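You operate a simulated robot arm through the tools that you are given. There is no shell and no other tool.

You are at the controls of a simulated two-armed robot. One attempt, no reset.

TASK
Draw the iron out of the tray sand and drop it into the tin.
Fine: tin under the magnet rest first; lay the magnet on the rest and press the yellow lever once. Set down upright: red magnet bar. What is to be rubbed or washed off counts as gone when no trace of it is left.
Where things are to end (x, y in the base frame): red magnet bar within 22 mm of [740, -150].

It is judged by the outcome, as a careful person would: the job done as asked, and still so three seconds after it is handed in. It fails if anything else is knocked over, pushed out of place, dropped, spilled or broken.

THE ROBOT
Two 6-joint arms with fingered hands on one trunk that stands fixed in place. Base frame: the origin is at the foot of the trunk, x ahead of it, y to its left, z up. Readings come in mm, degrees, newtons and seconds.
The left shoulder is at [20, 157, 829], the right one opposite. With the tool pointing down near the work surface each hand reaches from about 360 to 840 mm from the base axis, measured 20 degrees to its own side. Payload 4.1 kg a hand.
Tool frame (each hand has its own): the origin (TCP) lies between the finger pads and is the grasp point; the fingertips stand 33 mm ahead of it; z points along the fingers, y is the line along which they close. The gripper opens to 112 mm; its body begins 39 mm behind the TCP. The gripper is a hand of 4 fingers: y runs from the thumb to the fingers, the wrist lies at [-16, -118, -200] in the tool frame, and closing takes about 1.5 s.
Orientation is told as [roll, pitch, yaw] about the base's x, y, z axes, in that order, counted from this pose: with the fingers straight down and the wrist toward the robot, the tool's x, y and z point along [0, 1, 0], [1, 0, 0] and [0, 0, -1] of the base frame.

THE INTERFACE
- The arms move only by the tool arm_command. It takes "left_motion", "right_motion" or both (then of equal length, played together; a hand with none holds still); each is a list of rows, each an object (a shift or turn left out is 0, a gripper value left out holds the last) with "xyz": the shift along the base's x, y, z in mm, a list of three; "rotation": the turn, a rotation vector about the base's x, y, z in rad, a list of three. In form: [{"xyz": [tx, ty, tz], "rotation": [wx, wy, wz]}, ...]. A call has 1 to 20 rows; each row is the pose to reach, as a shift and turn from the pose commanded when the call began. "left_fingers" and "right_fingers" are, for a hand that has rows, the gripper command, from -1 (shut) to 1 (fully open), values between in proportion, set as the call begins (left out, the last holds). A row lasts 0.2 s, in which the tool goes at most 50 mm and 8.6 degrees; a call with a longer step from one row to the next is refused whole, and so is a gripper value outside its range. A pose out of reach is approached as far as the arm can. The call stops where the force on the tool passes 90 N (or 10 N more than at its start, if that is more) or the arm is blocked; 0.2 s more then pass. The fingers move at their own pace (about 72 mm/s each) and stop on an object; they squeeze with about 33 N. The grip force told is the motor's: it shows also when the fingers shut on nothing. Time passes only in rows, and 0.2 s behind the last, so rows that repeat a pose let the fingers close. It gives the time, the measured TCP pose, the force on the tool (base axes), the opening and the grip force at its end, in the units of the frame above (readings bear some noise), with the torque about the TCP (base axes, N m) and any sound that the robot's microphone picked up.
- Cameras (640 x 400 px; columns grow to the right, rows downward): "scene" is now at [50.8, 11.8, 1455.3]; the picture's right is [0.15, -0.99, 0.00], its down [-0.62, -0.09, -0.78] and it looks along [0.77, 0.12, -0.63] (base axes); focal length 317 px, centre (320, 200). "left" rides on the left gripper at [-66, -89, -130] in its tool frame; the picture's right is [-0.79, -0.29, 0.54], its down [0.55, -0.71, 0.44] and it looks along [0.26, 0.64, 0.72] (tool axes); focal length 247 px, centre (320, 200). "right" rides on the right gripper at [66, -89, -130] in its tool frame; the picture's right is [-0.79, 0.29, -0.54], its down [-0.55, -0.71, 0.44] and it looks along [-0.26, 0.64, 0.72] (tool axes); focal length 247 px, centre (320, 200). There is no depth. A picture from a camera that has moved, and an enlarged one, comes with that camera's place and axes in the base frame and with its lens.
- grab_frame(camera): a new picture of that camera. No time passes.
- set_fingers(index, middle, ring, thumb_bend, thumb_turn, hand): sets how far each is bent, from 0 (flat) to 100 (curled in); at 30 the hand is open as for a grip, at 70 the pads meet at the TCP. One left out holds its place. A second passes; each finger stops where it meets its share of the squeeze, and holds until it gets a number again. A gripper value or a shape takes the hand back. It gives what a move gives, with no picture; readings hold the bend of each and the force on the fingers (four entries, about 0 where the hand has none), thumb and palm. thumb_turn goes from beside the hand (0) to across from the fingers (100), as for a grip.
- set_grasp(shape, hand): the hand has 4 fingers and takes this shape, open, in about a second: jaw (thumb against the fingers, like two jaws); tri (thumb and two fingers); tip (a fingertip pinch); poke (one finger out to press); point (the index stretched); flat (the hand flat); cup (the hand cupped); fist (a fist). The gripper value then closes the fingers along that shape, each until it touches; the sizes above hold for jaw. It gives what a move gives, with no picture.
- pan_tilt(pan, tilt): turns the head with the scene camera to pan (to the left, within 86 degrees either way) and tilt (down, from -29 to 69), counted from straight ahead of the robot. It gives what a move gives.
- inspect(camera, box): a new picture of the part [left, top, right, bottom] of that camera's present view, enlarged. No time passes.
- hand_in(): hands the job in; it is judged then, once.

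Places have to be worked out from the pictures, the camera data and where the tool is seen. Open the grippers and draw the arms clear of the work before you hand the job in, unless the task says otherwise.

The tools are called as name(argument=value, ...) on one line, values as JSON. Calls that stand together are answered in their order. arm_command: Moves the arms, as the interface text tells. Its arguments: {"type":"object","properties":{"left_motion":{"type":"array"},"left_fingers":{"type":"number"},"right_motion":{"type":"array"},"right_fingers":{"type":"number"}},"required":[]} The other tools are called the same way: set_grasp (shape, hand) gives the hand a shape; set_fingers (index, middle, ring, thumb_bend, thumb_turn, hand) moves the fingers one by one; pan_tilt (pan, tilt) turns the head that bears the scene camera; grab_frame (camera) takes a picture; inspect (camera, box) takes an enlarged picture of a part of a camera's view; hand_in () hands the job in.

At the start:

```text
t: 0.0
left_tool_pos: [421.6, 193.8, 1236.5]
left_tcp_rot: [0.0, 0.0, 0.0]
left_wrist_force: [-0.3, 0.1, -0.4]
left_moment: [-0.01, 0.0, 0.0]
left_grip_width: 111.6
left_grip_force: 0.1
left_shape: jaw
left_bend: [30.0, 30.0, 30.0, 30.0, 98.0]
left_finger forces: [0.0, 0.0, 0.1, 0.1, 0.1, 0.0]
right_tool_pos: [482.0, -190.8, 1195.5]
right_tcp_rot: [0.0, 0.0, 0.0]
right_wrist_force: [0.5, 0.4, 0.2]
right_moment: [-0.01, -0.02, 0.0]
right_grip_width: 111.6
right_grip_force: 0.1
right_shape: jaw
right_bend: [30.0, 30.0, 30.0, 30.0, 98.0]
right_finger forces: [0.0, 0.0, 0.0, 0.0, 0.1, 0.0]
head pan, tilt (commanded): [8.6, 39.1]
```

scene: 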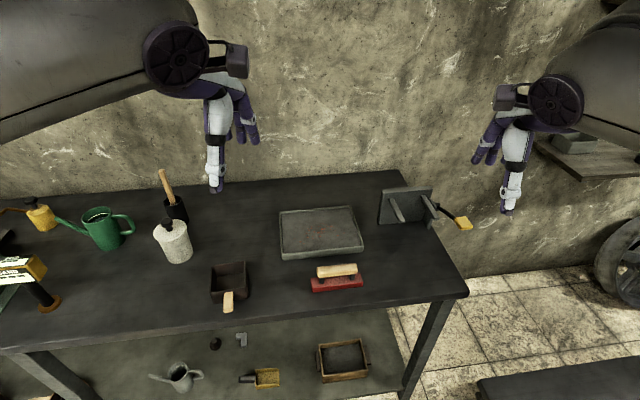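
right: 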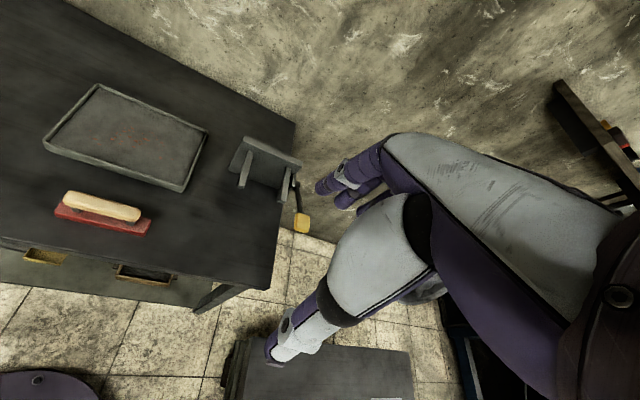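
left: 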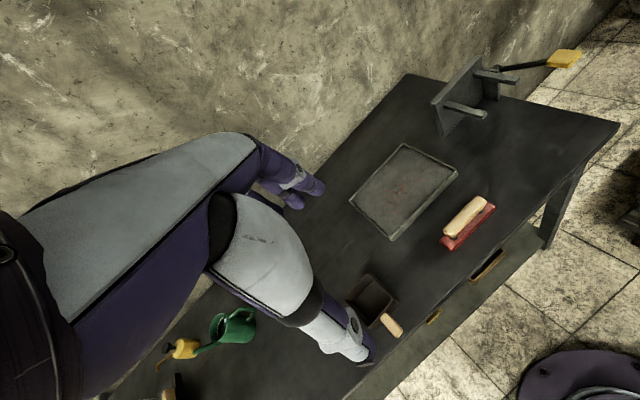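

I see a bench with a tray of sand, a red magnet bar with a wooden handle, a rest with two prongs and a yellow lever, and a tin with a wooden handle (probably). I take closer looks before moving.

inspect(camera="scene", box=[260, 170, 480, 310])

inspect(camera="scene", box=[130, 160, 290, 320])

inspect(camera="right", box=[30, 70, 330, 270])

inspect(camera="left", box=[330, 30, 630, 350])

```text
2.86 times, centred on (370, 240) of scene
camera zoom: at [50.8, 11.8, 1455.3], right [0.15, -0.99, 0.0], down [-0.62, -0.09, -0.78], along [0.77, 0.12, -0.63], focal length 905 px, centre (177, 86)
```

zoom: 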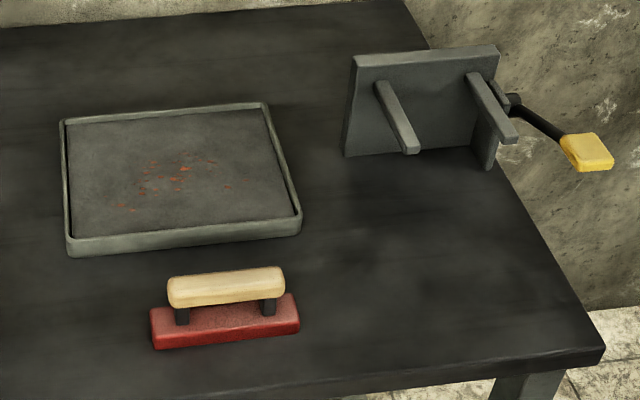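

```text
2.50 times, centred on (210, 240) of scene
camera zoom: at [50.8, 11.8, 1455.3], right [0.15, -0.99, 0.0], down [-0.62, -0.09, -0.78], along [0.77, 0.12, -0.63], focal length 792 px, centre (595, 100)
```

zoom: 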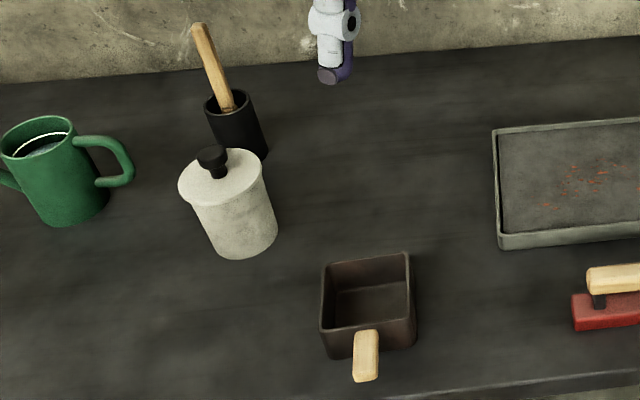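

```text
2.00 times, centred on (180, 170) of right
camera zoom: at [393.5, -124.9, 1326.1], right [0.29, -0.79, 0.54], down [-0.71, -0.55, -0.44], along [0.64, -0.26, -0.72], focal length 494 px, centre (600, 260)
```

zoom: 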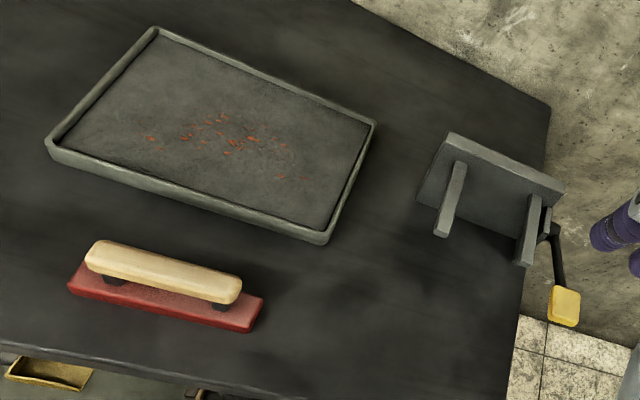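

```text
1.25 times, centred on (480, 190) of left
camera zoom: at [332.4, 127.9, 1365.6], right [-0.29, -0.79, -0.54], down [-0.71, 0.55, -0.44], along [0.64, 0.26, -0.72], focal length 309 px, centre (120, 212)
```

zoom: 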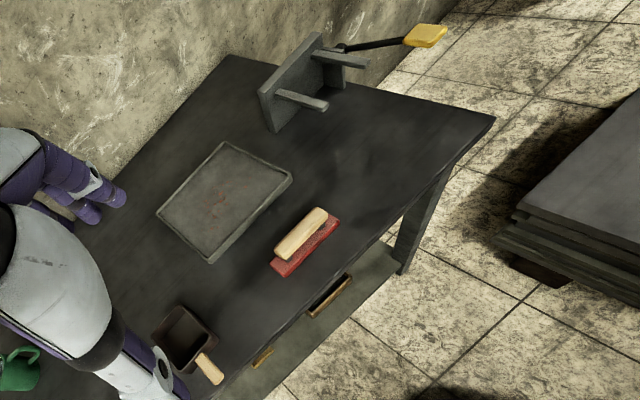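

From triangulating scene and right views, the table top is near z≈773 and the bench (tray, magnet, rest) is turned about 16°. The magnet sits near (535,40), the tray centre near (722,115), the rest prongs near z≈870, and the open tin with a wooden handle near (500,305). I bring both wrist cameras lower for better looks.

arm_command(left_motion=[{"xyz": [-4, 28, -31]}, {"xyz": [-8, 56, -62]}, {"xyz": [-12, 84, -93]}, {"xyz": [-15, 112, -124]}, {"xyz": [-18, 140, -155]}, {"xyz": [-21, 166, -186]}], right_motion=[{"xyz": [13, -7, -19]}, {"xyz": [26, -13, -38]}, {"xyz": [39, -20, -57]}, {"xyz": [52, -26, -76]}, {"xyz": [65, -33, -95]}, {"xyz": [78, -39, -115]}])

```text
t: 1.4
left_tool_pos: [400.9, 359.7, 1049.2]
left_tcp_rot: [-0.1, 0.0, 0.0]
left_wrist_force: [-0.6, 0.4, 1.1]
left_moment: [0.02, -0.05, -0.01]
left_grip_width: 111.8
left_grip_force: 0.1
left_shape: jaw
left_bend: [30.0, 30.0, 30.0, 30.0, 98.0]
left_finger forces: [0.0, 0.0, 0.1, 0.0, 0.0, 0.1]
right_tool_pos: [558.8, -230.3, 1079.3]
right_tcp_rot: [0.0, 0.0, 0.0]
right_wrist_force: [0.1, -0.1, 1.0]
right_moment: [-0.02, -0.06, -0.02]
right_grip_width: 111.7
right_grip_force: 0.1
right_shape: jaw
right_bend: [30.0, 30.0, 30.0, 30.0, 98.0]
right_finger forces: [0.1, 0.0, 0.0, 0.0, 0.1, 0.1]
head pan, tilt (commanded): [8.6, 39.1]
```

Both arms are where I sent them. I take pictures from all cameras.

grab_frame(camera="right")

grab_frame(camera="left")

grab_frame(camera="scene")

```text
taken
camera right: at [471.4, -164.2, 1210.9], right [0.29, -0.79, 0.54], down [-0.71, -0.55, -0.44], along [0.64, -0.26, -0.72], focal length 247 px, centre (320, 200)
```

right: 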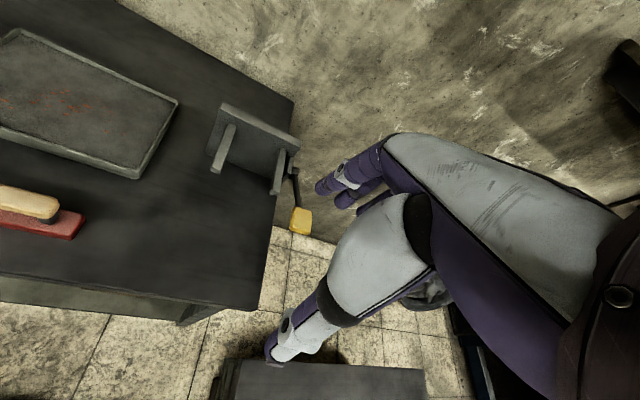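

```text
taken
camera left: at [310.9, 294.4, 1178.9], right [-0.29, -0.79, -0.54], down [-0.71, 0.55, -0.44], along [0.64, 0.26, -0.72], focal length 247 px, centre (320, 200)
```

left: 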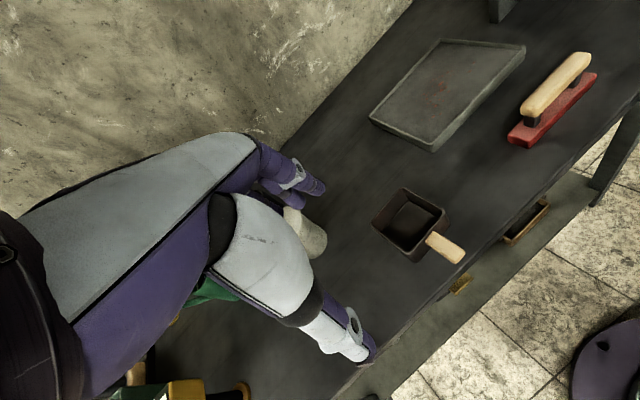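

```text
taken
camera scene: at [50.5, 11.8, 1455.3], right [0.15, -0.99, 0.0], down [-0.62, -0.09, -0.78], along [0.77, 0.12, -0.63], focal length 317 px, centre (320, 200)
```

scene: 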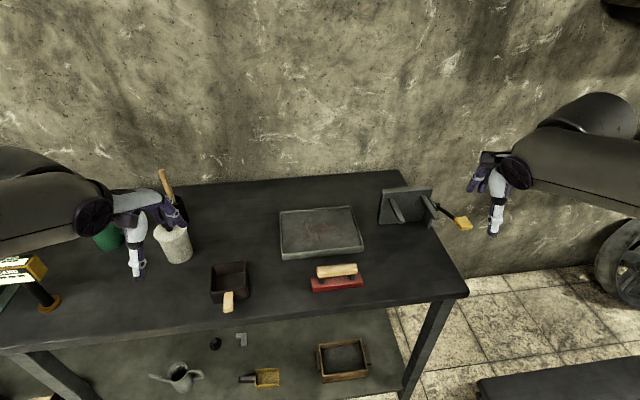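

The rest is clearly seen by the right camera and the tin by the left. I enlarge both for measuring.

inspect(camera="right", box=[190, 80, 350, 240])

inspect(camera="left", box=[350, 160, 510, 280])

inspect(camera="scene", box=[360, 170, 480, 245])

inspect(camera="scene", box=[190, 245, 290, 320])

inspect(camera="left", box=[490, 30, 620, 160])

inspect(camera="scene", box=[290, 250, 390, 300])

```text
2.50 times, centred on (270, 160) of right
camera zoom: at [471.4, -164.2, 1210.9], right [0.29, -0.79, 0.54], down [-0.71, -0.55, -0.44], along [0.64, -0.26, -0.72], focal length 617 px, centre (445, 300)
```

zoom: 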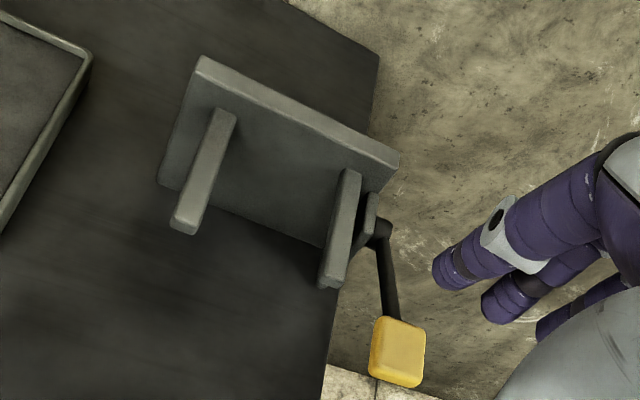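

```text
3.33 times, centred on (430, 220) of left
camera zoom: at [310.9, 294.4, 1178.9], right [-0.29, -0.79, -0.54], down [-0.71, 0.55, -0.44], along [0.64, 0.26, -0.72], focal length 823 px, centre (-47, 133)
```

zoom: 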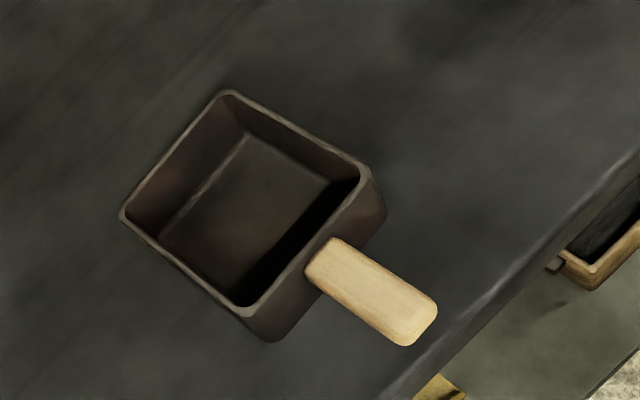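

```text
5.33 times, centred on (420, 208) of scene
camera zoom: at [50.5, 11.8, 1455.3], right [0.15, -0.99, 0.0], down [-0.62, -0.09, -0.78], along [0.77, 0.12, -0.63], focal length 1690 px, centre (-213, 160)
```

zoom: 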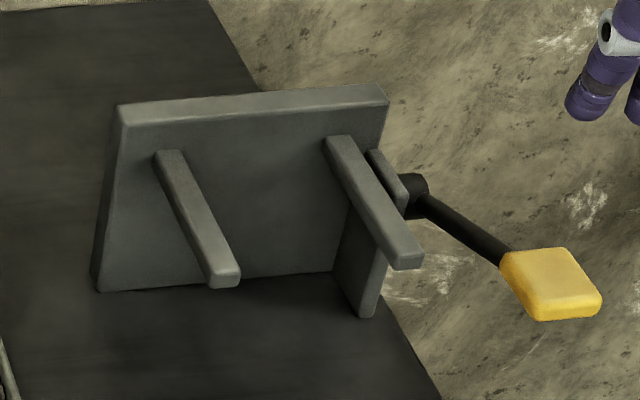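

```text
5.33 times, centred on (240, 282) of scene
camera zoom: at [50.5, 11.8, 1455.3], right [0.15, -0.99, 0.0], down [-0.62, -0.09, -0.78], along [0.77, 0.12, -0.63], focal length 1690 px, centre (747, -240)
```

zoom: 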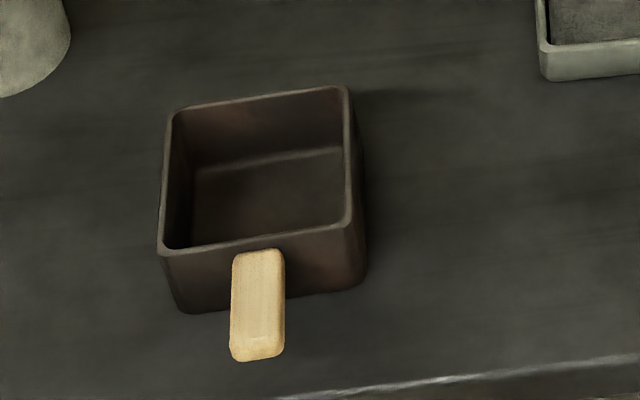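

```text
3.08 times, centred on (555, 95) of left
camera zoom: at [310.9, 294.4, 1178.9], right [-0.29, -0.79, -0.54], down [-0.71, 0.55, -0.44], along [0.64, 0.26, -0.72], focal length 760 px, centre (-403, 523)
```

zoom: 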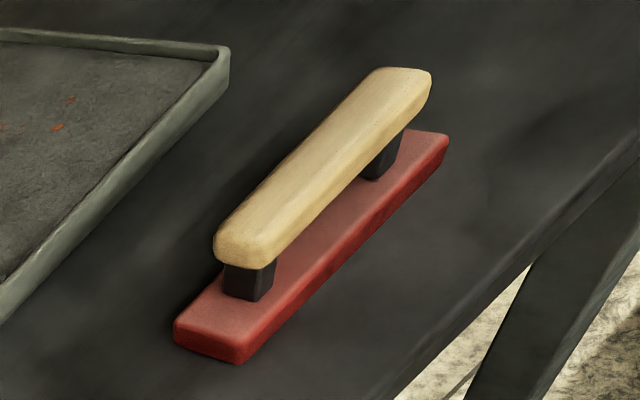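

```text
6.40 times, centred on (340, 275) of scene
camera zoom: at [50.5, 11.8, 1455.3], right [0.15, -0.99, 0.0], down [-0.62, -0.09, -0.78], along [0.77, 0.12, -0.63], focal length 2028 px, centre (192, -280)
```

zoom: 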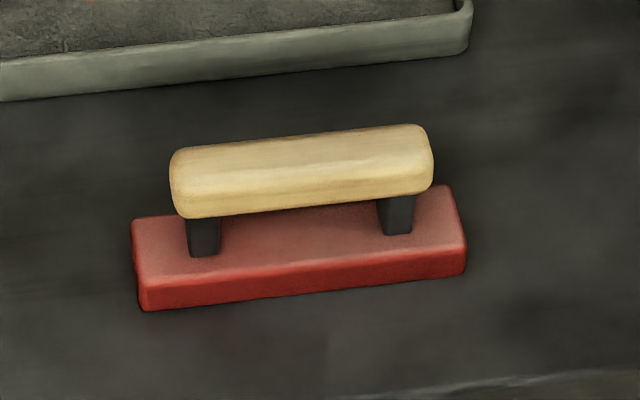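

The rest prongs are at z≈874–886 with 97 mm between centres; the tin is about 82×75×50 mm, with its handle's middle near (428,281,~812). I look closely at the hands to learn their size and the finger layout.

inspect(camera="scene", box=[70, 165, 200, 290])

inspect(camera="scene", box=[440, 130, 560, 250])

inspect(camera="left", box=[200, 120, 400, 380])

```text
3.20 times, centred on (135, 228) of scene
camera zoom: at [50.5, 11.8, 1455.3], right [0.15, -0.99, 0.0], down [-0.62, -0.09, -0.78], along [0.77, 0.12, -0.63], focal length 1014 px, centre (912, 112)
```

zoom: 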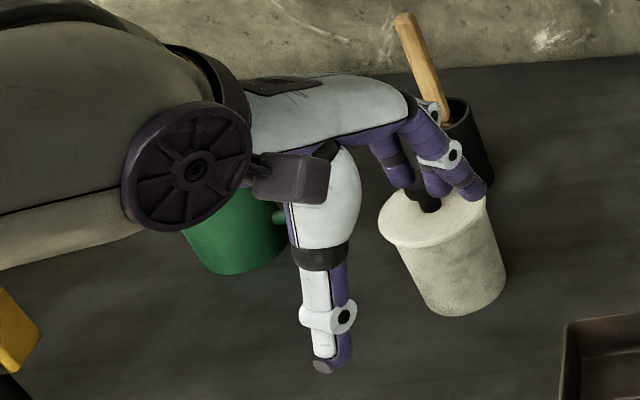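

```text
3.33 times, centred on (500, 190) of scene
camera zoom: at [50.5, 11.8, 1455.3], right [0.15, -0.99, 0.0], down [-0.62, -0.09, -0.78], along [0.77, 0.12, -0.63], focal length 1056 px, centre (-280, 233)
```

zoom: 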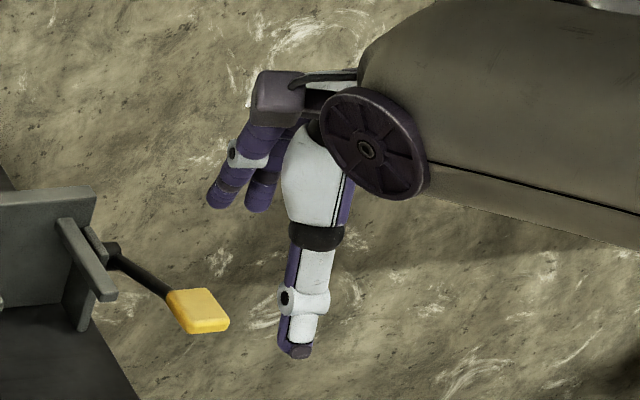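

```text
1.54 times, centred on (300, 250) of left
camera zoom: at [310.9, 294.4, 1178.9], right [-0.29, -0.79, -0.54], down [-0.71, 0.55, -0.44], along [0.64, 0.26, -0.72], focal length 380 px, centre (351, 123)
```

zoom: 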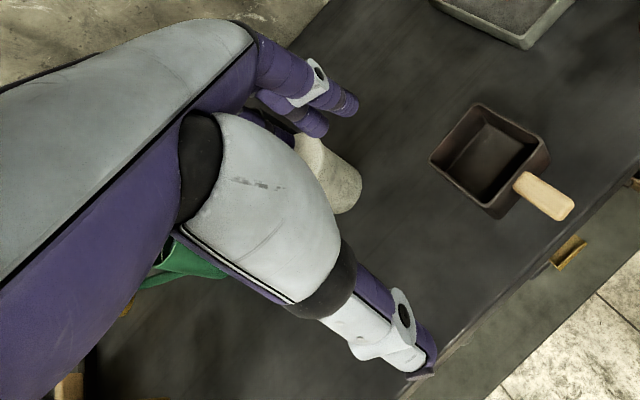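

The hand has three fingers plus a thumb and a large palm. For the tin's short handle I want a narrow grasp, so I try the "tri" shape on the left hand and look at it.

set_grasp(shape="tri", hand="left")

inspect(camera="scene", box=[70, 165, 200, 290])

inspect(camera="left", box=[200, 120, 400, 380])

```text
t: 2.3
left_tool_pos: [399.5, 359.4, 1050.0]
left_tcp_rot: [-0.1, 0.1, 0.0]
left_wrist_force: [-0.5, -0.5, 0.1]
left_moment: [0.0, -0.03, -0.01]
left_grip_width: 111.5
left_grip_force: 0.1
left_shape: tri
left_bend: [30.0, 30.0, 99.0, 30.0, 98.0]
left_finger forces: [0.0, 0.0, 0.1, 0.0, 0.0, 0.0]
right_tool_pos: [560.2, -229.2, 1079.9]
right_tcp_rot: [0.0, 0.1, 0.0]
right_wrist_force: [0.2, -0.2, 0.0]
right_moment: [0.0, -0.02, 0.0]
right_grip_width: 111.8
right_grip_force: 0.0
right_shape: jaw
right_bend: [30.0, 30.0, 30.0, 30.0, 98.0]
right_finger forces: [0.1, 0.0, 0.1, 0.0, 0.0, 0.0]
head pan, tilt (commanded): [8.6, 39.1]
```

```text
3.20 times, centred on (135, 228) of scene
camera zoom: at [50.9, 11.8, 1455.3], right [0.15, -0.99, 0.0], down [-0.62, -0.09, -0.78], along [0.77, 0.12, -0.63], focal length 1014 px, centre (912, 112)
```

zoom: 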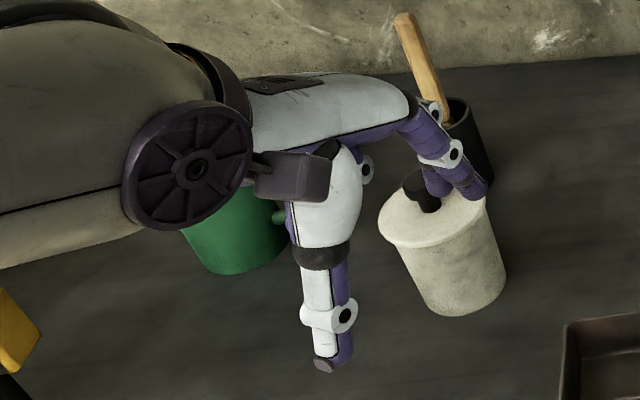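

```text
1.54 times, centred on (300, 250) of left
camera zoom: at [311.5, 293.8, 1179.4], right [-0.29, -0.79, -0.54], down [-0.71, 0.55, -0.44], along [0.64, 0.26, -0.72], focal length 380 px, centre (351, 123)
```

zoom: 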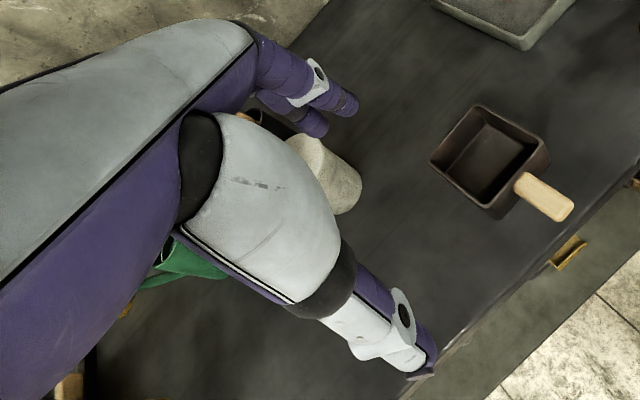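

The tri shape tucks the ring finger, leaving index and middle opposite the thumb, which suits the handle. I turn the left hand to yaw −73.5° (fingers straddling the handle across its width) and move the right arm aside.

arm_command(left_motion=[{"xyz": [-3, -8, -8], "rotation": [0, 0, -0.1425]}, {"xyz": [-7, -17, -16], "rotation": [0, 0, -0.285]}, {"xyz": [-11, -25, -24], "rotation": [0, 0, -0.4276]}, {"xyz": [-15, -34, -32], "rotation": [0, 0, -0.5701]}, {"xyz": [-19, -43, -40], "rotation": [0, 0, -0.7127]}, {"xyz": [-23, -51, -48], "rotation": [0, 0, -0.8552]}, {"xyz": [-27, -60, -56], "rotation": [0, 0, -0.9977]}, {"xyz": [-31, -70, -64], "rotation": [0, 0, -1.1403]}, {"xyz": [-35, -80, -70], "rotation": [0, 0, -1.2828]}], right_motion=[{"xyz": [-14, -21, 2]}, {"xyz": [-28, -42, 4]}, {"xyz": [-42, -63, 6]}, {"xyz": [-56, -84, 8]}, {"xyz": [-70, -105, 10]}, {"xyz": [-84, -126, 13]}, {"xyz": [-98, -147, 16]}, {"xyz": [-114, -168, 18]}, {"xyz": [-130, -190, 20]}])

arm_command(left_motion=[{"xyz": [0, 0, 0], "rotation": [0.0347, -0.1172, 0]}, {"xyz": [0, 0, 0], "rotation": [0.0694, -0.2344, 0]}, {"xyz": [0, 0, 0], "rotation": [0.1041, -0.3515, 0]}, {"xyz": [0, 0, 0], "rotation": [0.1388, -0.4687, 0]}, {"xyz": [0, 0, 0], "rotation": [0.1735, -0.5859, 0]}, {"xyz": [0, 0, 0], "rotation": [0.1735, -0.5859, 0]}])

grab_frame(camera="scene")

grab_frame(camera="left")

```text
t: 4.3
left_tool_pos: [365.9, 279.1, 979.6]
left_tcp_rot: [0.0, -0.1, -73.6]
left_wrist_force: [-0.3, -0.4, -0.3]
left_moment: [-0.02, -0.03, 0.03]
left_grip_width: 111.5
left_grip_force: 0.0
left_shape: tri
left_bend: [30.0, 30.0, 99.0, 30.0, 98.0]
left_finger forces: [0.0, 0.0, 0.0, 0.0, 0.0, 0.0]
right_tool_pos: [429.6, -420.2, 1100.6]
right_tcp_rot: [-0.1, 0.1, 0.0]
right_wrist_force: [-0.3, -0.8, -0.3]
right_moment: [-0.01, -0.01, -0.01]
right_grip_width: 111.8
right_grip_force: 0.0
right_shape: jaw
right_bend: [30.0, 30.0, 30.0, 30.0, 98.0]
right_finger forces: [0.0, 0.1, 0.0, 0.0, 0.0, 0.1]
head pan, tilt (commanded): [8.6, 39.1]
```

```text
t: 5.7
left_tool_pos: [365.1, 278.3, 980.7]
left_tcp_rot: [35.0, 0.0, -73.4]
left_wrist_force: [0.5, -0.1, 0.0]
left_moment: [-0.01, 0.02, 0.01]
left_grip_width: 111.9
left_grip_force: 0.1
left_shape: tri
left_bend: [30.0, 30.0, 99.0, 30.0, 98.0]
left_finger forces: [0.1, 0.1, 0.0, 0.0, 0.0, 0.0]
right_tool_pos: [430.2, -421.2, 1100.6]
right_tcp_rot: [0.1, -0.1, 0.0]
right_wrist_force: [0.1, 0.0, -0.6]
right_moment: [0.02, -0.01, 0.01]
right_grip_width: 111.5
right_grip_force: 0.1
right_shape: jaw
right_bend: [30.0, 30.0, 30.0, 30.0, 98.0]
right_finger forces: [0.0, 0.0, 0.1, 0.0, 0.0, 0.0]
head pan, tilt (commanded): [8.6, 39.1]
```

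```text
taken
camera scene: at [50.9, 11.8, 1455.3], right [0.15, -0.99, 0.0], down [-0.62, -0.09, -0.78], along [0.77, 0.12, -0.63], focal length 317 px, centre (320, 200)
```

scene: 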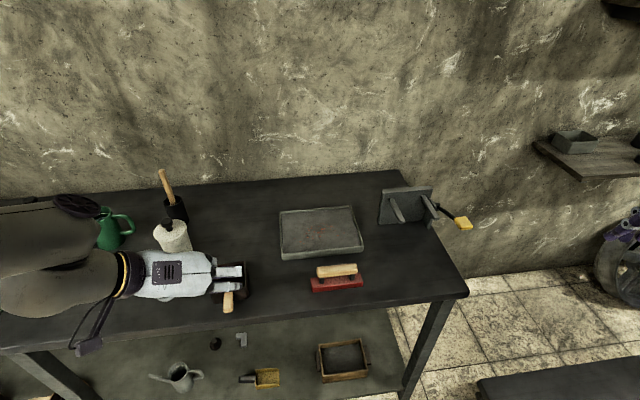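

```text
taken
camera left: at [217.0, 328.6, 1048.2], right [-0.41, 0.18, -0.9], down [0.47, 0.88, -0.04], along [0.78, -0.44, -0.44], focal length 247 px, centre (320, 200)
```

left: 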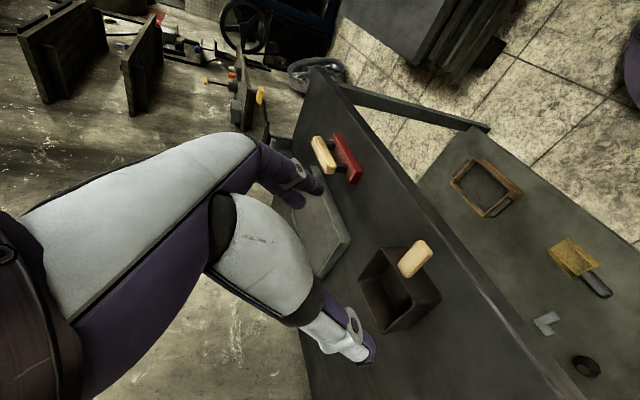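

The left hand now points 35° forward over the handle. I enlarge the handle in the left view to refine its place and thickness.

inspect(camera="left", box=[340, 220, 460, 340])

inspect(camera="scene", box=[180, 245, 270, 320])

```text
3.33 times, centred on (400, 280) of left
camera zoom: at [217.0, 328.6, 1048.2], right [-0.41, 0.18, -0.9], down [0.47, 0.88, -0.04], along [0.78, -0.44, -0.44], focal length 823 px, centre (53, -67)
```

zoom: 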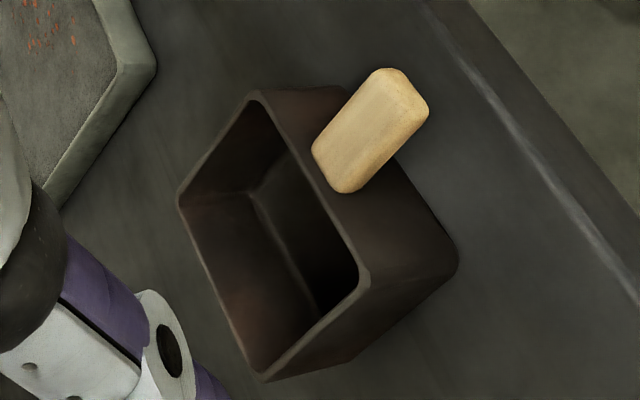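

```text
5.33 times, centred on (225, 282) of scene
camera zoom: at [50.9, 11.8, 1455.3], right [0.15, -0.99, 0.0], down [-0.62, -0.09, -0.78], along [0.77, 0.12, -0.63], focal length 1690 px, centre (827, -240)
```

zoom: 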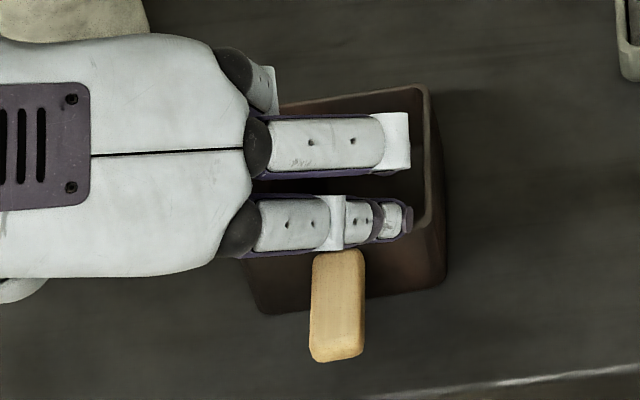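

The handle end is near x≈411, y≈274 with its top near z≈817. I move to a pre-grasp 100 mm back along the finger line, then check.

arm_command(left_motion=[{"xyz": [1, -6, -27]}, {"xyz": [1, -12, -54]}, {"xyz": [1.5, -17, -80]}, {"xyz": [1.5, -17, -80]}])

grab_frame(camera="left")

inspect(camera="scene", box=[160, 240, 260, 320])

```text
t: 6.7
left_tool_pos: [368.7, 264.2, 910.2]
left_tcp_rot: [34.7, 0.1, -73.5]
left_wrist_force: [0.5, 0.3, -0.9]
left_moment: [0.01, 0.01, -0.02]
left_grip_width: 111.5
left_grip_force: 0.1
left_shape: tri
left_bend: [30.0, 30.0, 99.0, 30.0, 98.0]
left_finger forces: [0.0, 0.0, 0.0, 0.1, 0.1, 0.0]
left hand out of reach, approached as far as the arm can: row 3, 4
right_tool_pos: [430.2, -420.5, 1099.0]
right_tcp_rot: [0.0, -0.1, -0.1]
right_wrist_force: [0.7, -0.2, 0.5]
right_moment: [-0.02, 0.0, 0.03]
right_grip_width: 111.6
right_grip_force: 0.0
right_shape: jaw
right_bend: [30.0, 30.0, 30.0, 30.0, 98.0]
right_finger forces: [0.1, 0.1, 0.0, 0.0, 0.1, 0.0]
head pan, tilt (commanded): [8.6, 39.1]
```

```text
taken
camera left: at [219.8, 314.1, 980.0], right [-0.41, 0.18, -0.89], down [0.47, 0.88, -0.04], along [0.78, -0.44, -0.45], focal length 247 px, centre (320, 200)
```

left: 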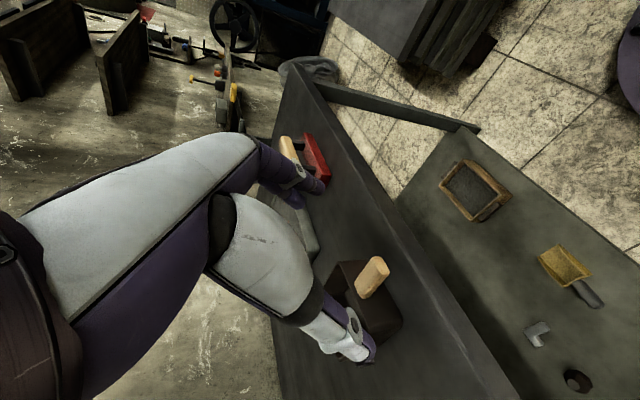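

```text
5.00 times, centred on (210, 280) of scene
camera zoom: at [50.9, 11.9, 1455.3], right [0.15, -0.99, 0.0], down [-0.62, -0.09, -0.78], along [0.77, 0.12, -0.63], focal length 1584 px, centre (870, -200)
```

zoom: 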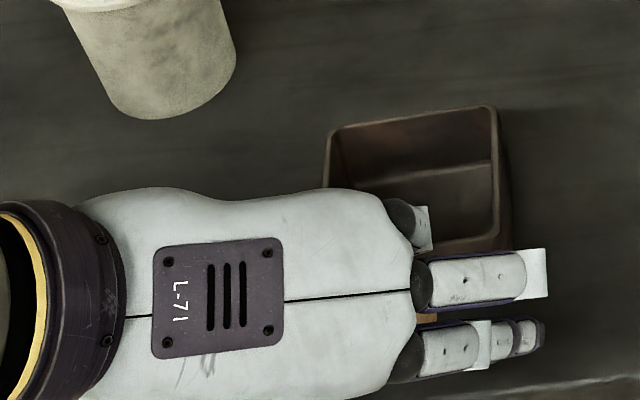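

The 35° tilt folds the left arm too far (out of reach), so I reduce the tilt to 20°, which puts the wrist comfortably in range both here and at the rest. I turn back by 15° while rising a bit.

arm_command(left_motion=[{"xyz": [5, 3, 20], "rotation": [-0.0248, 0.0837, 0]}, {"xyz": [10, 6, 30], "rotation": [-0.0495, 0.1674, 0]}, {"xyz": [15, 9, 40], "rotation": [-0.0743, 0.2511, 0]}, {"xyz": [15, 9, 40], "rotation": [-0.0743, 0.2511, 0]}])

grab_frame(camera="left")

```text
t: 7.7
left_tool_pos: [383.5, 272.6, 951.4]
left_tcp_rot: [19.9, -0.1, -73.4]
left_wrist_force: [-0.1, -0.1, 1.2]
left_moment: [0.01, 0.03, 0.01]
left_grip_width: 111.5
left_grip_force: 0.1
left_shape: tri
left_bend: [30.0, 30.0, 99.0, 30.0, 98.0]
left_finger forces: [0.1, 0.0, 0.0, 0.0, 0.0, 0.0]
right_tool_pos: [429.3, -420.4, 1100.4]
right_tcp_rot: [0.0, -0.1, 0.0]
right_wrist_force: [1.1, 0.2, 0.6]
right_moment: [0.03, -0.02, -0.01]
right_grip_width: 111.7
right_grip_force: 0.1
right_shape: jaw
right_bend: [30.0, 30.0, 30.0, 30.0, 98.0]
right_finger forces: [0.0, 0.1, 0.0, 0.0, 0.1, 0.0]
head pan, tilt (commanded): [8.6, 39.1]
```

```text
taken
camera left: at [255.7, 329.1, 1050.8], right [-0.62, 0.12, -0.78], down [0.44, 0.87, -0.22], along [0.65, -0.48, -0.59], focal length 247 px, centre (320, 200)
```

left: 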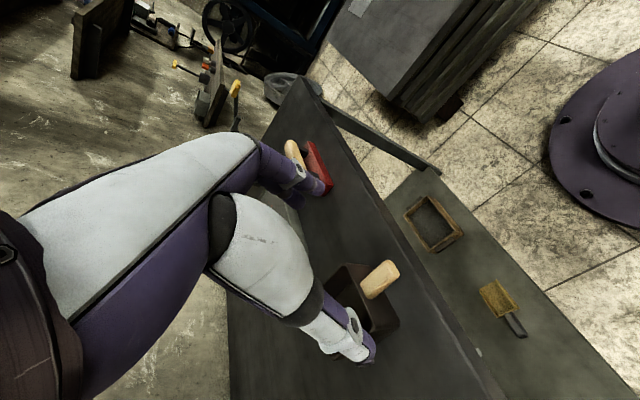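

Reached (383.5, 272.6, 951) at 20° tilt. I enlarge the handle to compute its place once more from this new viewpoint.

inspect(camera="left", box=[320, 240, 420, 340])

inspect(camera="scene", box=[170, 230, 270, 320])

```text
4.00 times, centred on (370, 290) of left
camera zoom: at [255.7, 329.1, 1050.8], right [-0.62, 0.12, -0.78], down [0.44, 0.87, -0.22], along [0.65, -0.48, -0.59], focal length 988 px, centre (120, -160)
```

zoom: 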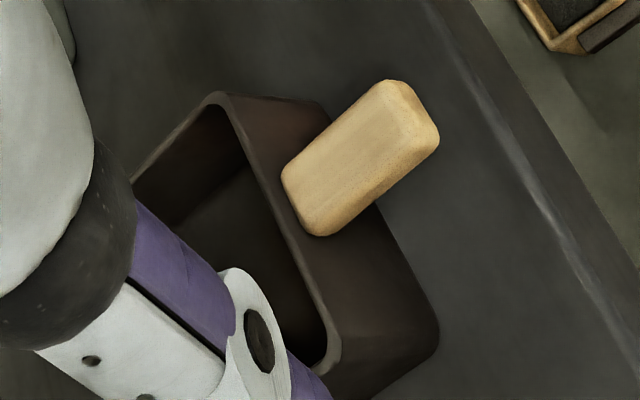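

```text
4.44 times, centred on (220, 275) of scene
camera zoom: at [50.8, 11.8, 1455.3], right [0.15, -0.99, 0.0], down [-0.62, -0.09, -0.78], along [0.77, 0.12, -0.63], focal length 1408 px, centre (764, -133)
```

zoom: 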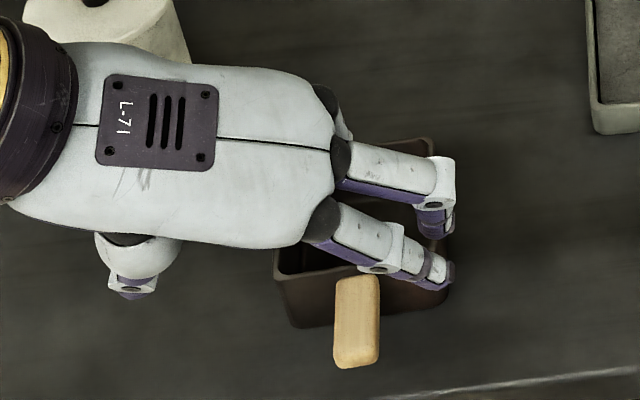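

The handle's visible middle comes out at about (433, 283), its top near z≈815, its free end at (409, 274). I descend along the finger line to TCP (426, 280, 818).

arm_command(left_motion=[{"xyz": [9, 2, -28]}, {"xyz": [18, 4, -56]}, {"xyz": [27, 5, -84]}, {"xyz": [35, 6, -110]}, {"xyz": [42.5, 7.4, -133]}, {"xyz": [42.5, 7.4, -133]}])

grab_frame(camera="left")

inspect(camera="scene", box=[170, 230, 290, 330])

```text
t: 9.1
left_tool_pos: [427.3, 281.7, 817.3]
left_tcp_rot: [20.0, -0.1, -73.5]
left_wrist_force: [0.2, -0.6, 0.5]
left_moment: [-0.01, 0.0, 0.0]
left_grip_width: 111.5
left_grip_force: 0.1
left_shape: tri
left_bend: [30.0, 30.0, 99.0, 30.0, 98.0]
left_finger forces: [0.0, 0.0, 0.1, 0.1, 0.0, 0.0]
right_tool_pos: [430.1, -420.6, 1100.6]
right_tcp_rot: [0.0, 0.0, 0.0]
right_wrist_force: [0.5, 0.3, -0.3]
right_moment: [0.0, 0.01, 0.0]
right_grip_width: 111.7
right_grip_force: 0.0
right_shape: jaw
right_bend: [30.0, 30.0, 30.0, 30.0, 98.0]
right_finger forces: [0.0, 0.0, 0.1, 0.0, 0.0, 0.1]
head pan, tilt (commanded): [8.6, 39.1]
```

```text
taken
camera left: at [298.7, 336.6, 916.8], right [-0.62, 0.12, -0.78], down [0.44, 0.87, -0.22], along [0.65, -0.48, -0.59], focal length 247 px, centre (320, 200)
```

left: 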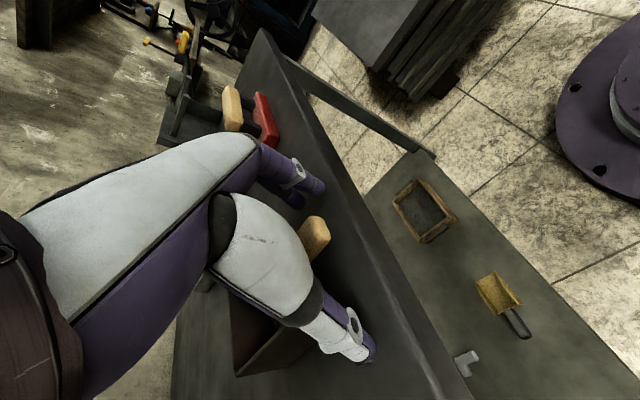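

```text
4.00 times, centred on (230, 280) of scene
camera zoom: at [50.8, 11.8, 1455.3], right [0.15, -0.99, 0.0], down [-0.62, -0.09, -0.78], along [0.77, 0.12, -0.63], focal length 1267 px, centre (680, -120)
```

zoom: 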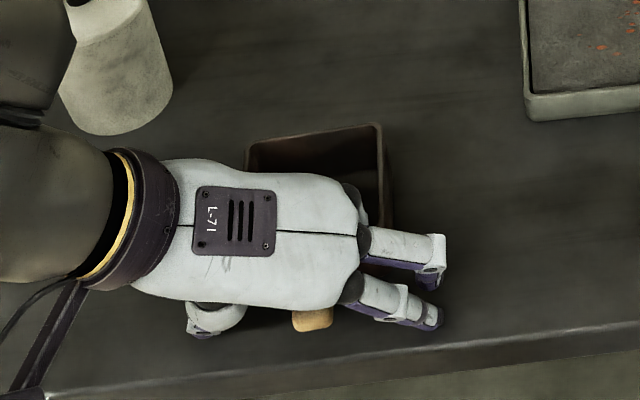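

The handle lies between thumb and fingers at the TCP. I close the left hand and wait.

arm_command(left_motion=[{"xyz": [0, 0, 0]}, {"xyz": [0, 0, 0]}, {"xyz": [0, 0, 0]}, {"xyz": [0, 0, 0]}, {"xyz": [0, 0, 0]}, {"xyz": [0, 0, 0]}, {"xyz": [0, 0, 0]}, {"xyz": [0, 0, 0]}, {"xyz": [0, 0, 0]}, {"xyz": [0, 0, 0]}], left_fingers=-1)

grab_frame(camera="left")

inspect(camera="scene", box=[170, 230, 290, 330])

```text
t: 11.3
left_tool_pos: [426.6, 281.1, 818.5]
left_tcp_rot: [20.1, 0.0, -73.4]
left_wrist_force: [-0.3, 0.1, -0.5]
left_moment: [-0.01, 0.02, -0.01]
left_grip_width: 11.9
left_grip_force: 32.8
left_shape: tri
left_bend: [75.0, 73.0, 100.0, 77.0, 100.0]
left_finger forces: [7.1, 10.8, 0.0, 0.0, 23.8, 0.0]
right_tool_pos: [428.9, -421.6, 1099.8]
right_tcp_rot: [0.0, 0.0, 0.0]
right_wrist_force: [-0.6, 0.0, 0.0]
right_moment: [0.0, -0.01, 0.01]
right_grip_width: 111.5
right_grip_force: 0.1
right_shape: jaw
right_bend: [30.0, 30.0, 30.0, 30.0, 98.0]
right_finger forces: [0.0, 0.0, 0.0, 0.0, 0.1, 0.0]
head pan, tilt (commanded): [8.6, 39.1]
```

```text
taken
camera left: at [298.6, 336.5, 917.0], right [-0.62, 0.12, -0.78], down [0.44, 0.87, -0.22], along [0.65, -0.48, -0.59], focal length 247 px, centre (320, 200)
```

left: 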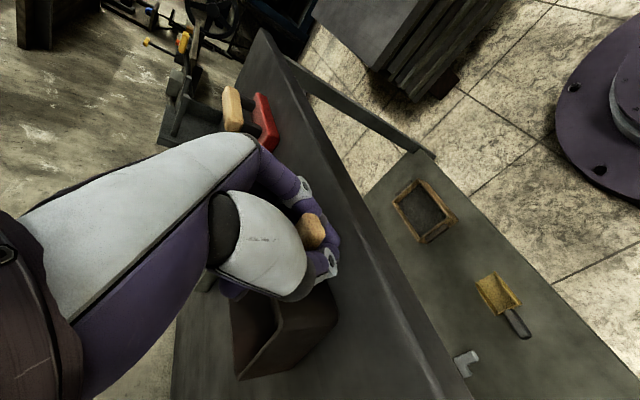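

```text
4.00 times, centred on (230, 280) of scene
camera zoom: at [50.9, 11.9, 1455.3], right [0.15, -0.99, 0.0], down [-0.62, -0.09, -0.78], along [0.77, 0.12, -0.63], focal length 1267 px, centre (680, -120)
```

zoom: 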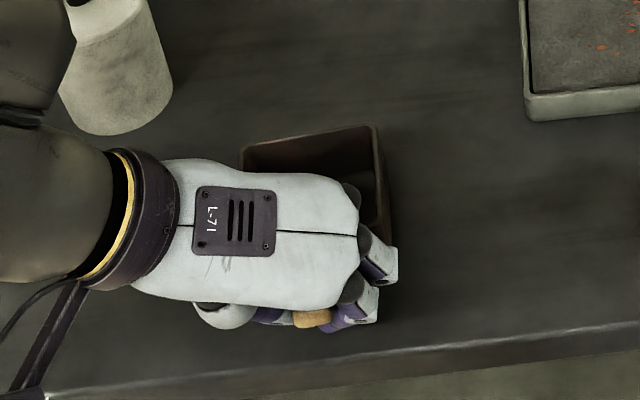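

The grip is firm (thumb 24 N, index 7, middle 11). I lift 15 mm and look whether the tin comes level.

arm_command(left_motion=[{"xyz": [0, 0, 4]}, {"xyz": [0, 0, 8]}, {"xyz": [0, 0, 12]}, {"xyz": [0, 0, 15]}, {"xyz": [0, 0, 15]}])

grab_frame(camera="left")

inspect(camera="scene", box=[170, 230, 290, 330])

```text
t: 12.5
left_tool_pos: [424.7, 280.6, 833.3]
left_tcp_rot: [20.1, 0.0, -73.5]
left_wrist_force: [-0.2, 0.4, 0.8]
left_moment: [0.0, 0.06, 0.0]
left_grip_width: 11.9
left_grip_force: 33.3
left_shape: tri
left_bend: [75.0, 73.0, 100.0, 79.0, 100.0]
left_finger forces: [1.8, 10.3, 0.0, 0.0, 0.5, 0.0]
right_tool_pos: [429.7, -421.2, 1100.3]
right_tcp_rot: [0.0, 0.0, 0.0]
right_wrist_force: [0.8, -0.9, 0.7]
right_moment: [-0.01, 0.01, -0.02]
right_grip_width: 111.8
right_grip_force: 0.0
right_shape: jaw
right_bend: [30.0, 30.0, 30.0, 30.0, 98.0]
right_finger forces: [0.0, 0.1, 0.0, 0.2, 0.1, 0.0]
head pan, tilt (commanded): [8.6, 39.1]
```

```text
taken
camera left: at [298.1, 336.4, 932.2], right [-0.62, 0.12, -0.78], down [0.44, 0.87, -0.22], along [0.65, -0.48, -0.59], focal length 247 px, centre (320, 200)
```

left: 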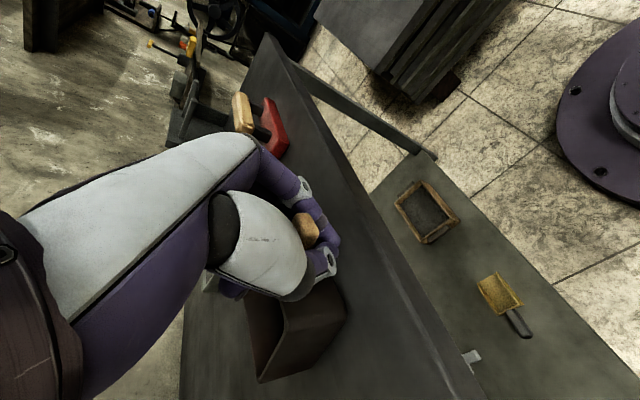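

```text
4.00 times, centred on (230, 280) of scene
camera zoom: at [50.9, 11.9, 1455.3], right [0.15, -0.99, 0.0], down [-0.62, -0.09, -0.78], along [0.77, 0.12, -0.63], focal length 1267 px, centre (680, -120)
```

zoom: 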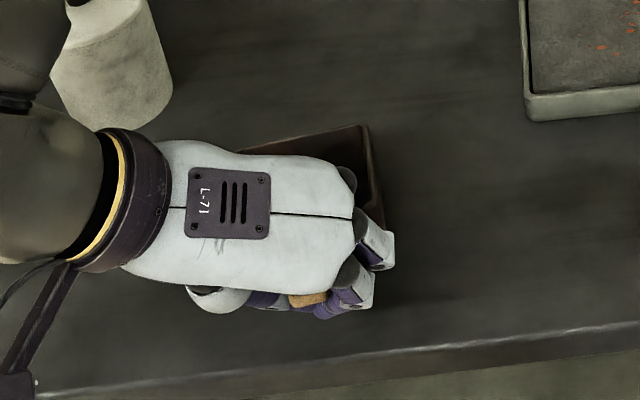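

The thumb force fell and the tin may be pitching. I enlarge the grasp before going further.

inspect(camera="left", box=[210, 170, 370, 400])

inspect(camera="scene", box=[200, 250, 280, 310])

grab_frame(camera="right")

```text
1.74 times, centred on (290, 285) of left
camera zoom: at [298.1, 336.4, 932.2], right [-0.62, 0.12, -0.78], down [0.44, 0.87, -0.22], along [0.65, -0.48, -0.59], focal length 430 px, centre (372, 52)
```

zoom: 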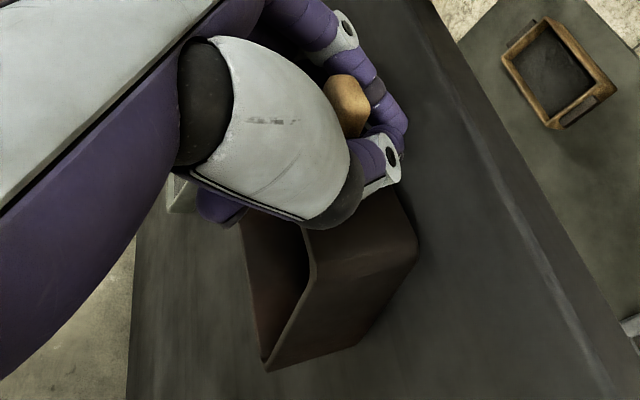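

```text
6.67 times, centred on (240, 280) of scene
camera zoom: at [50.9, 11.9, 1455.3], right [0.15, -0.99, 0.0], down [-0.62, -0.09, -0.78], along [0.77, 0.12, -0.63], focal length 2112 px, centre (853, -333)
```

zoom: 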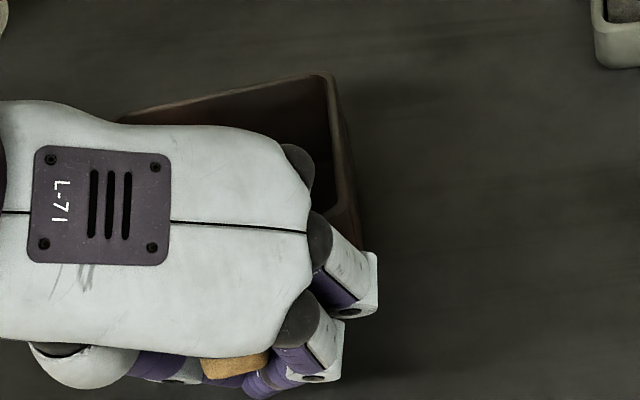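

```text
taken
camera right: at [341.1, -354.5, 1230.8], right [0.29, -0.79, 0.54], down [-0.71, -0.55, -0.44], along [0.64, -0.26, -0.72], focal length 247 px, centre (320, 200)
```

right: 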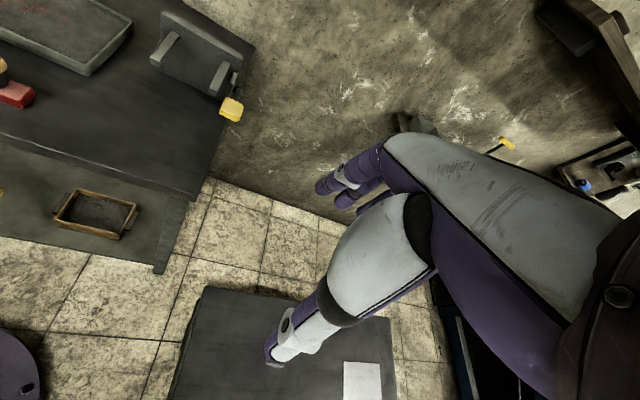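

The tin pitched: its far end stayed on the table while the handle sits loosely caged above the fingertips, so that grip is not fit for carrying. I lower it back and open the hand.

arm_command(left_motion=[{"xyz": [0, 0, -4]}, {"xyz": [0, 0, -8]}, {"xyz": [0, 0, -12]}, {"xyz": [0, 0, -15]}, {"xyz": [0, 0, -15]}])

arm_command(left_motion=[{"xyz": [0, 0, 0]}, {"xyz": [0, 0, 0]}, {"xyz": [0, 0, 0]}, {"xyz": [0, 0, 0]}, {"xyz": [0, 0, 0]}, {"xyz": [0, 0, 0]}, {"xyz": [0, 0, 0]}, {"xyz": [0, 0, 0]}, {"xyz": [0, 0, 0]}], left_fingers=1)

grab_frame(camera="left")

```text
t: 13.7
left_tool_pos: [425.0, 280.0, 817.2]
left_tcp_rot: [20.0, 0.0, -73.5]
left_wrist_force: [-1.0, -0.1, 0.0]
left_moment: [0.06, -0.04, 0.03]
left_grip_width: 12.1
left_grip_force: 33.0
left_shape: tri
left_bend: [75.0, 74.0, 100.0, 79.0, 100.0]
left_finger forces: [3.6, 6.1, 0.1, 0.0, 1.9, 0.1]
right_tool_pos: [430.3, -421.1, 1100.3]
right_tcp_rot: [0.0, 0.0, 0.0]
right_wrist_force: [0.1, 0.2, -0.6]
right_moment: [-0.02, 0.04, 0.01]
right_grip_width: 111.9
right_grip_force: 0.1
right_shape: jaw
right_bend: [30.0, 30.0, 30.0, 30.0, 98.0]
right_finger forces: [0.0, 0.0, 0.0, 0.0, 0.0, 0.0]
head pan, tilt (commanded): [8.6, 39.1]
```

```text
t: 15.7
left_tool_pos: [425.9, 279.2, 817.5]
left_tcp_rot: [20.1, 0.0, -73.5]
left_wrist_force: [-0.5, -0.2, -0.6]
left_moment: [-0.01, 0.05, 0.0]
left_grip_width: 111.7
left_grip_force: 0.0
left_shape: tri
left_bend: [30.0, 30.0, 99.0, 30.0, 98.0]
left_finger forces: [0.1, 0.0, 0.0, 0.0, 0.0, 0.1]
right_tool_pos: [431.0, -421.0, 1099.9]
right_tcp_rot: [0.0, 0.1, 0.0]
right_wrist_force: [0.3, -0.7, 0.7]
right_moment: [0.01, 0.03, 0.0]
right_grip_width: 111.7
right_grip_force: 0.1
right_shape: jaw
right_bend: [30.0, 30.0, 30.0, 30.0, 98.0]
right_finger forces: [0.1, 0.1, 0.1, 0.0, 0.0, 0.1]
head pan, tilt (commanded): [8.6, 39.1]
```

```text
taken
camera left: at [298.2, 336.0, 917.2], right [-0.62, 0.12, -0.78], down [0.44, 0.87, -0.22], along [0.65, -0.48, -0.59], focal length 247 px, centre (320, 200)
```

left: 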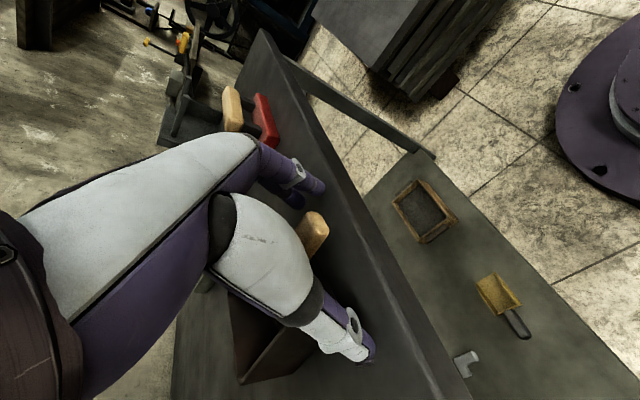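

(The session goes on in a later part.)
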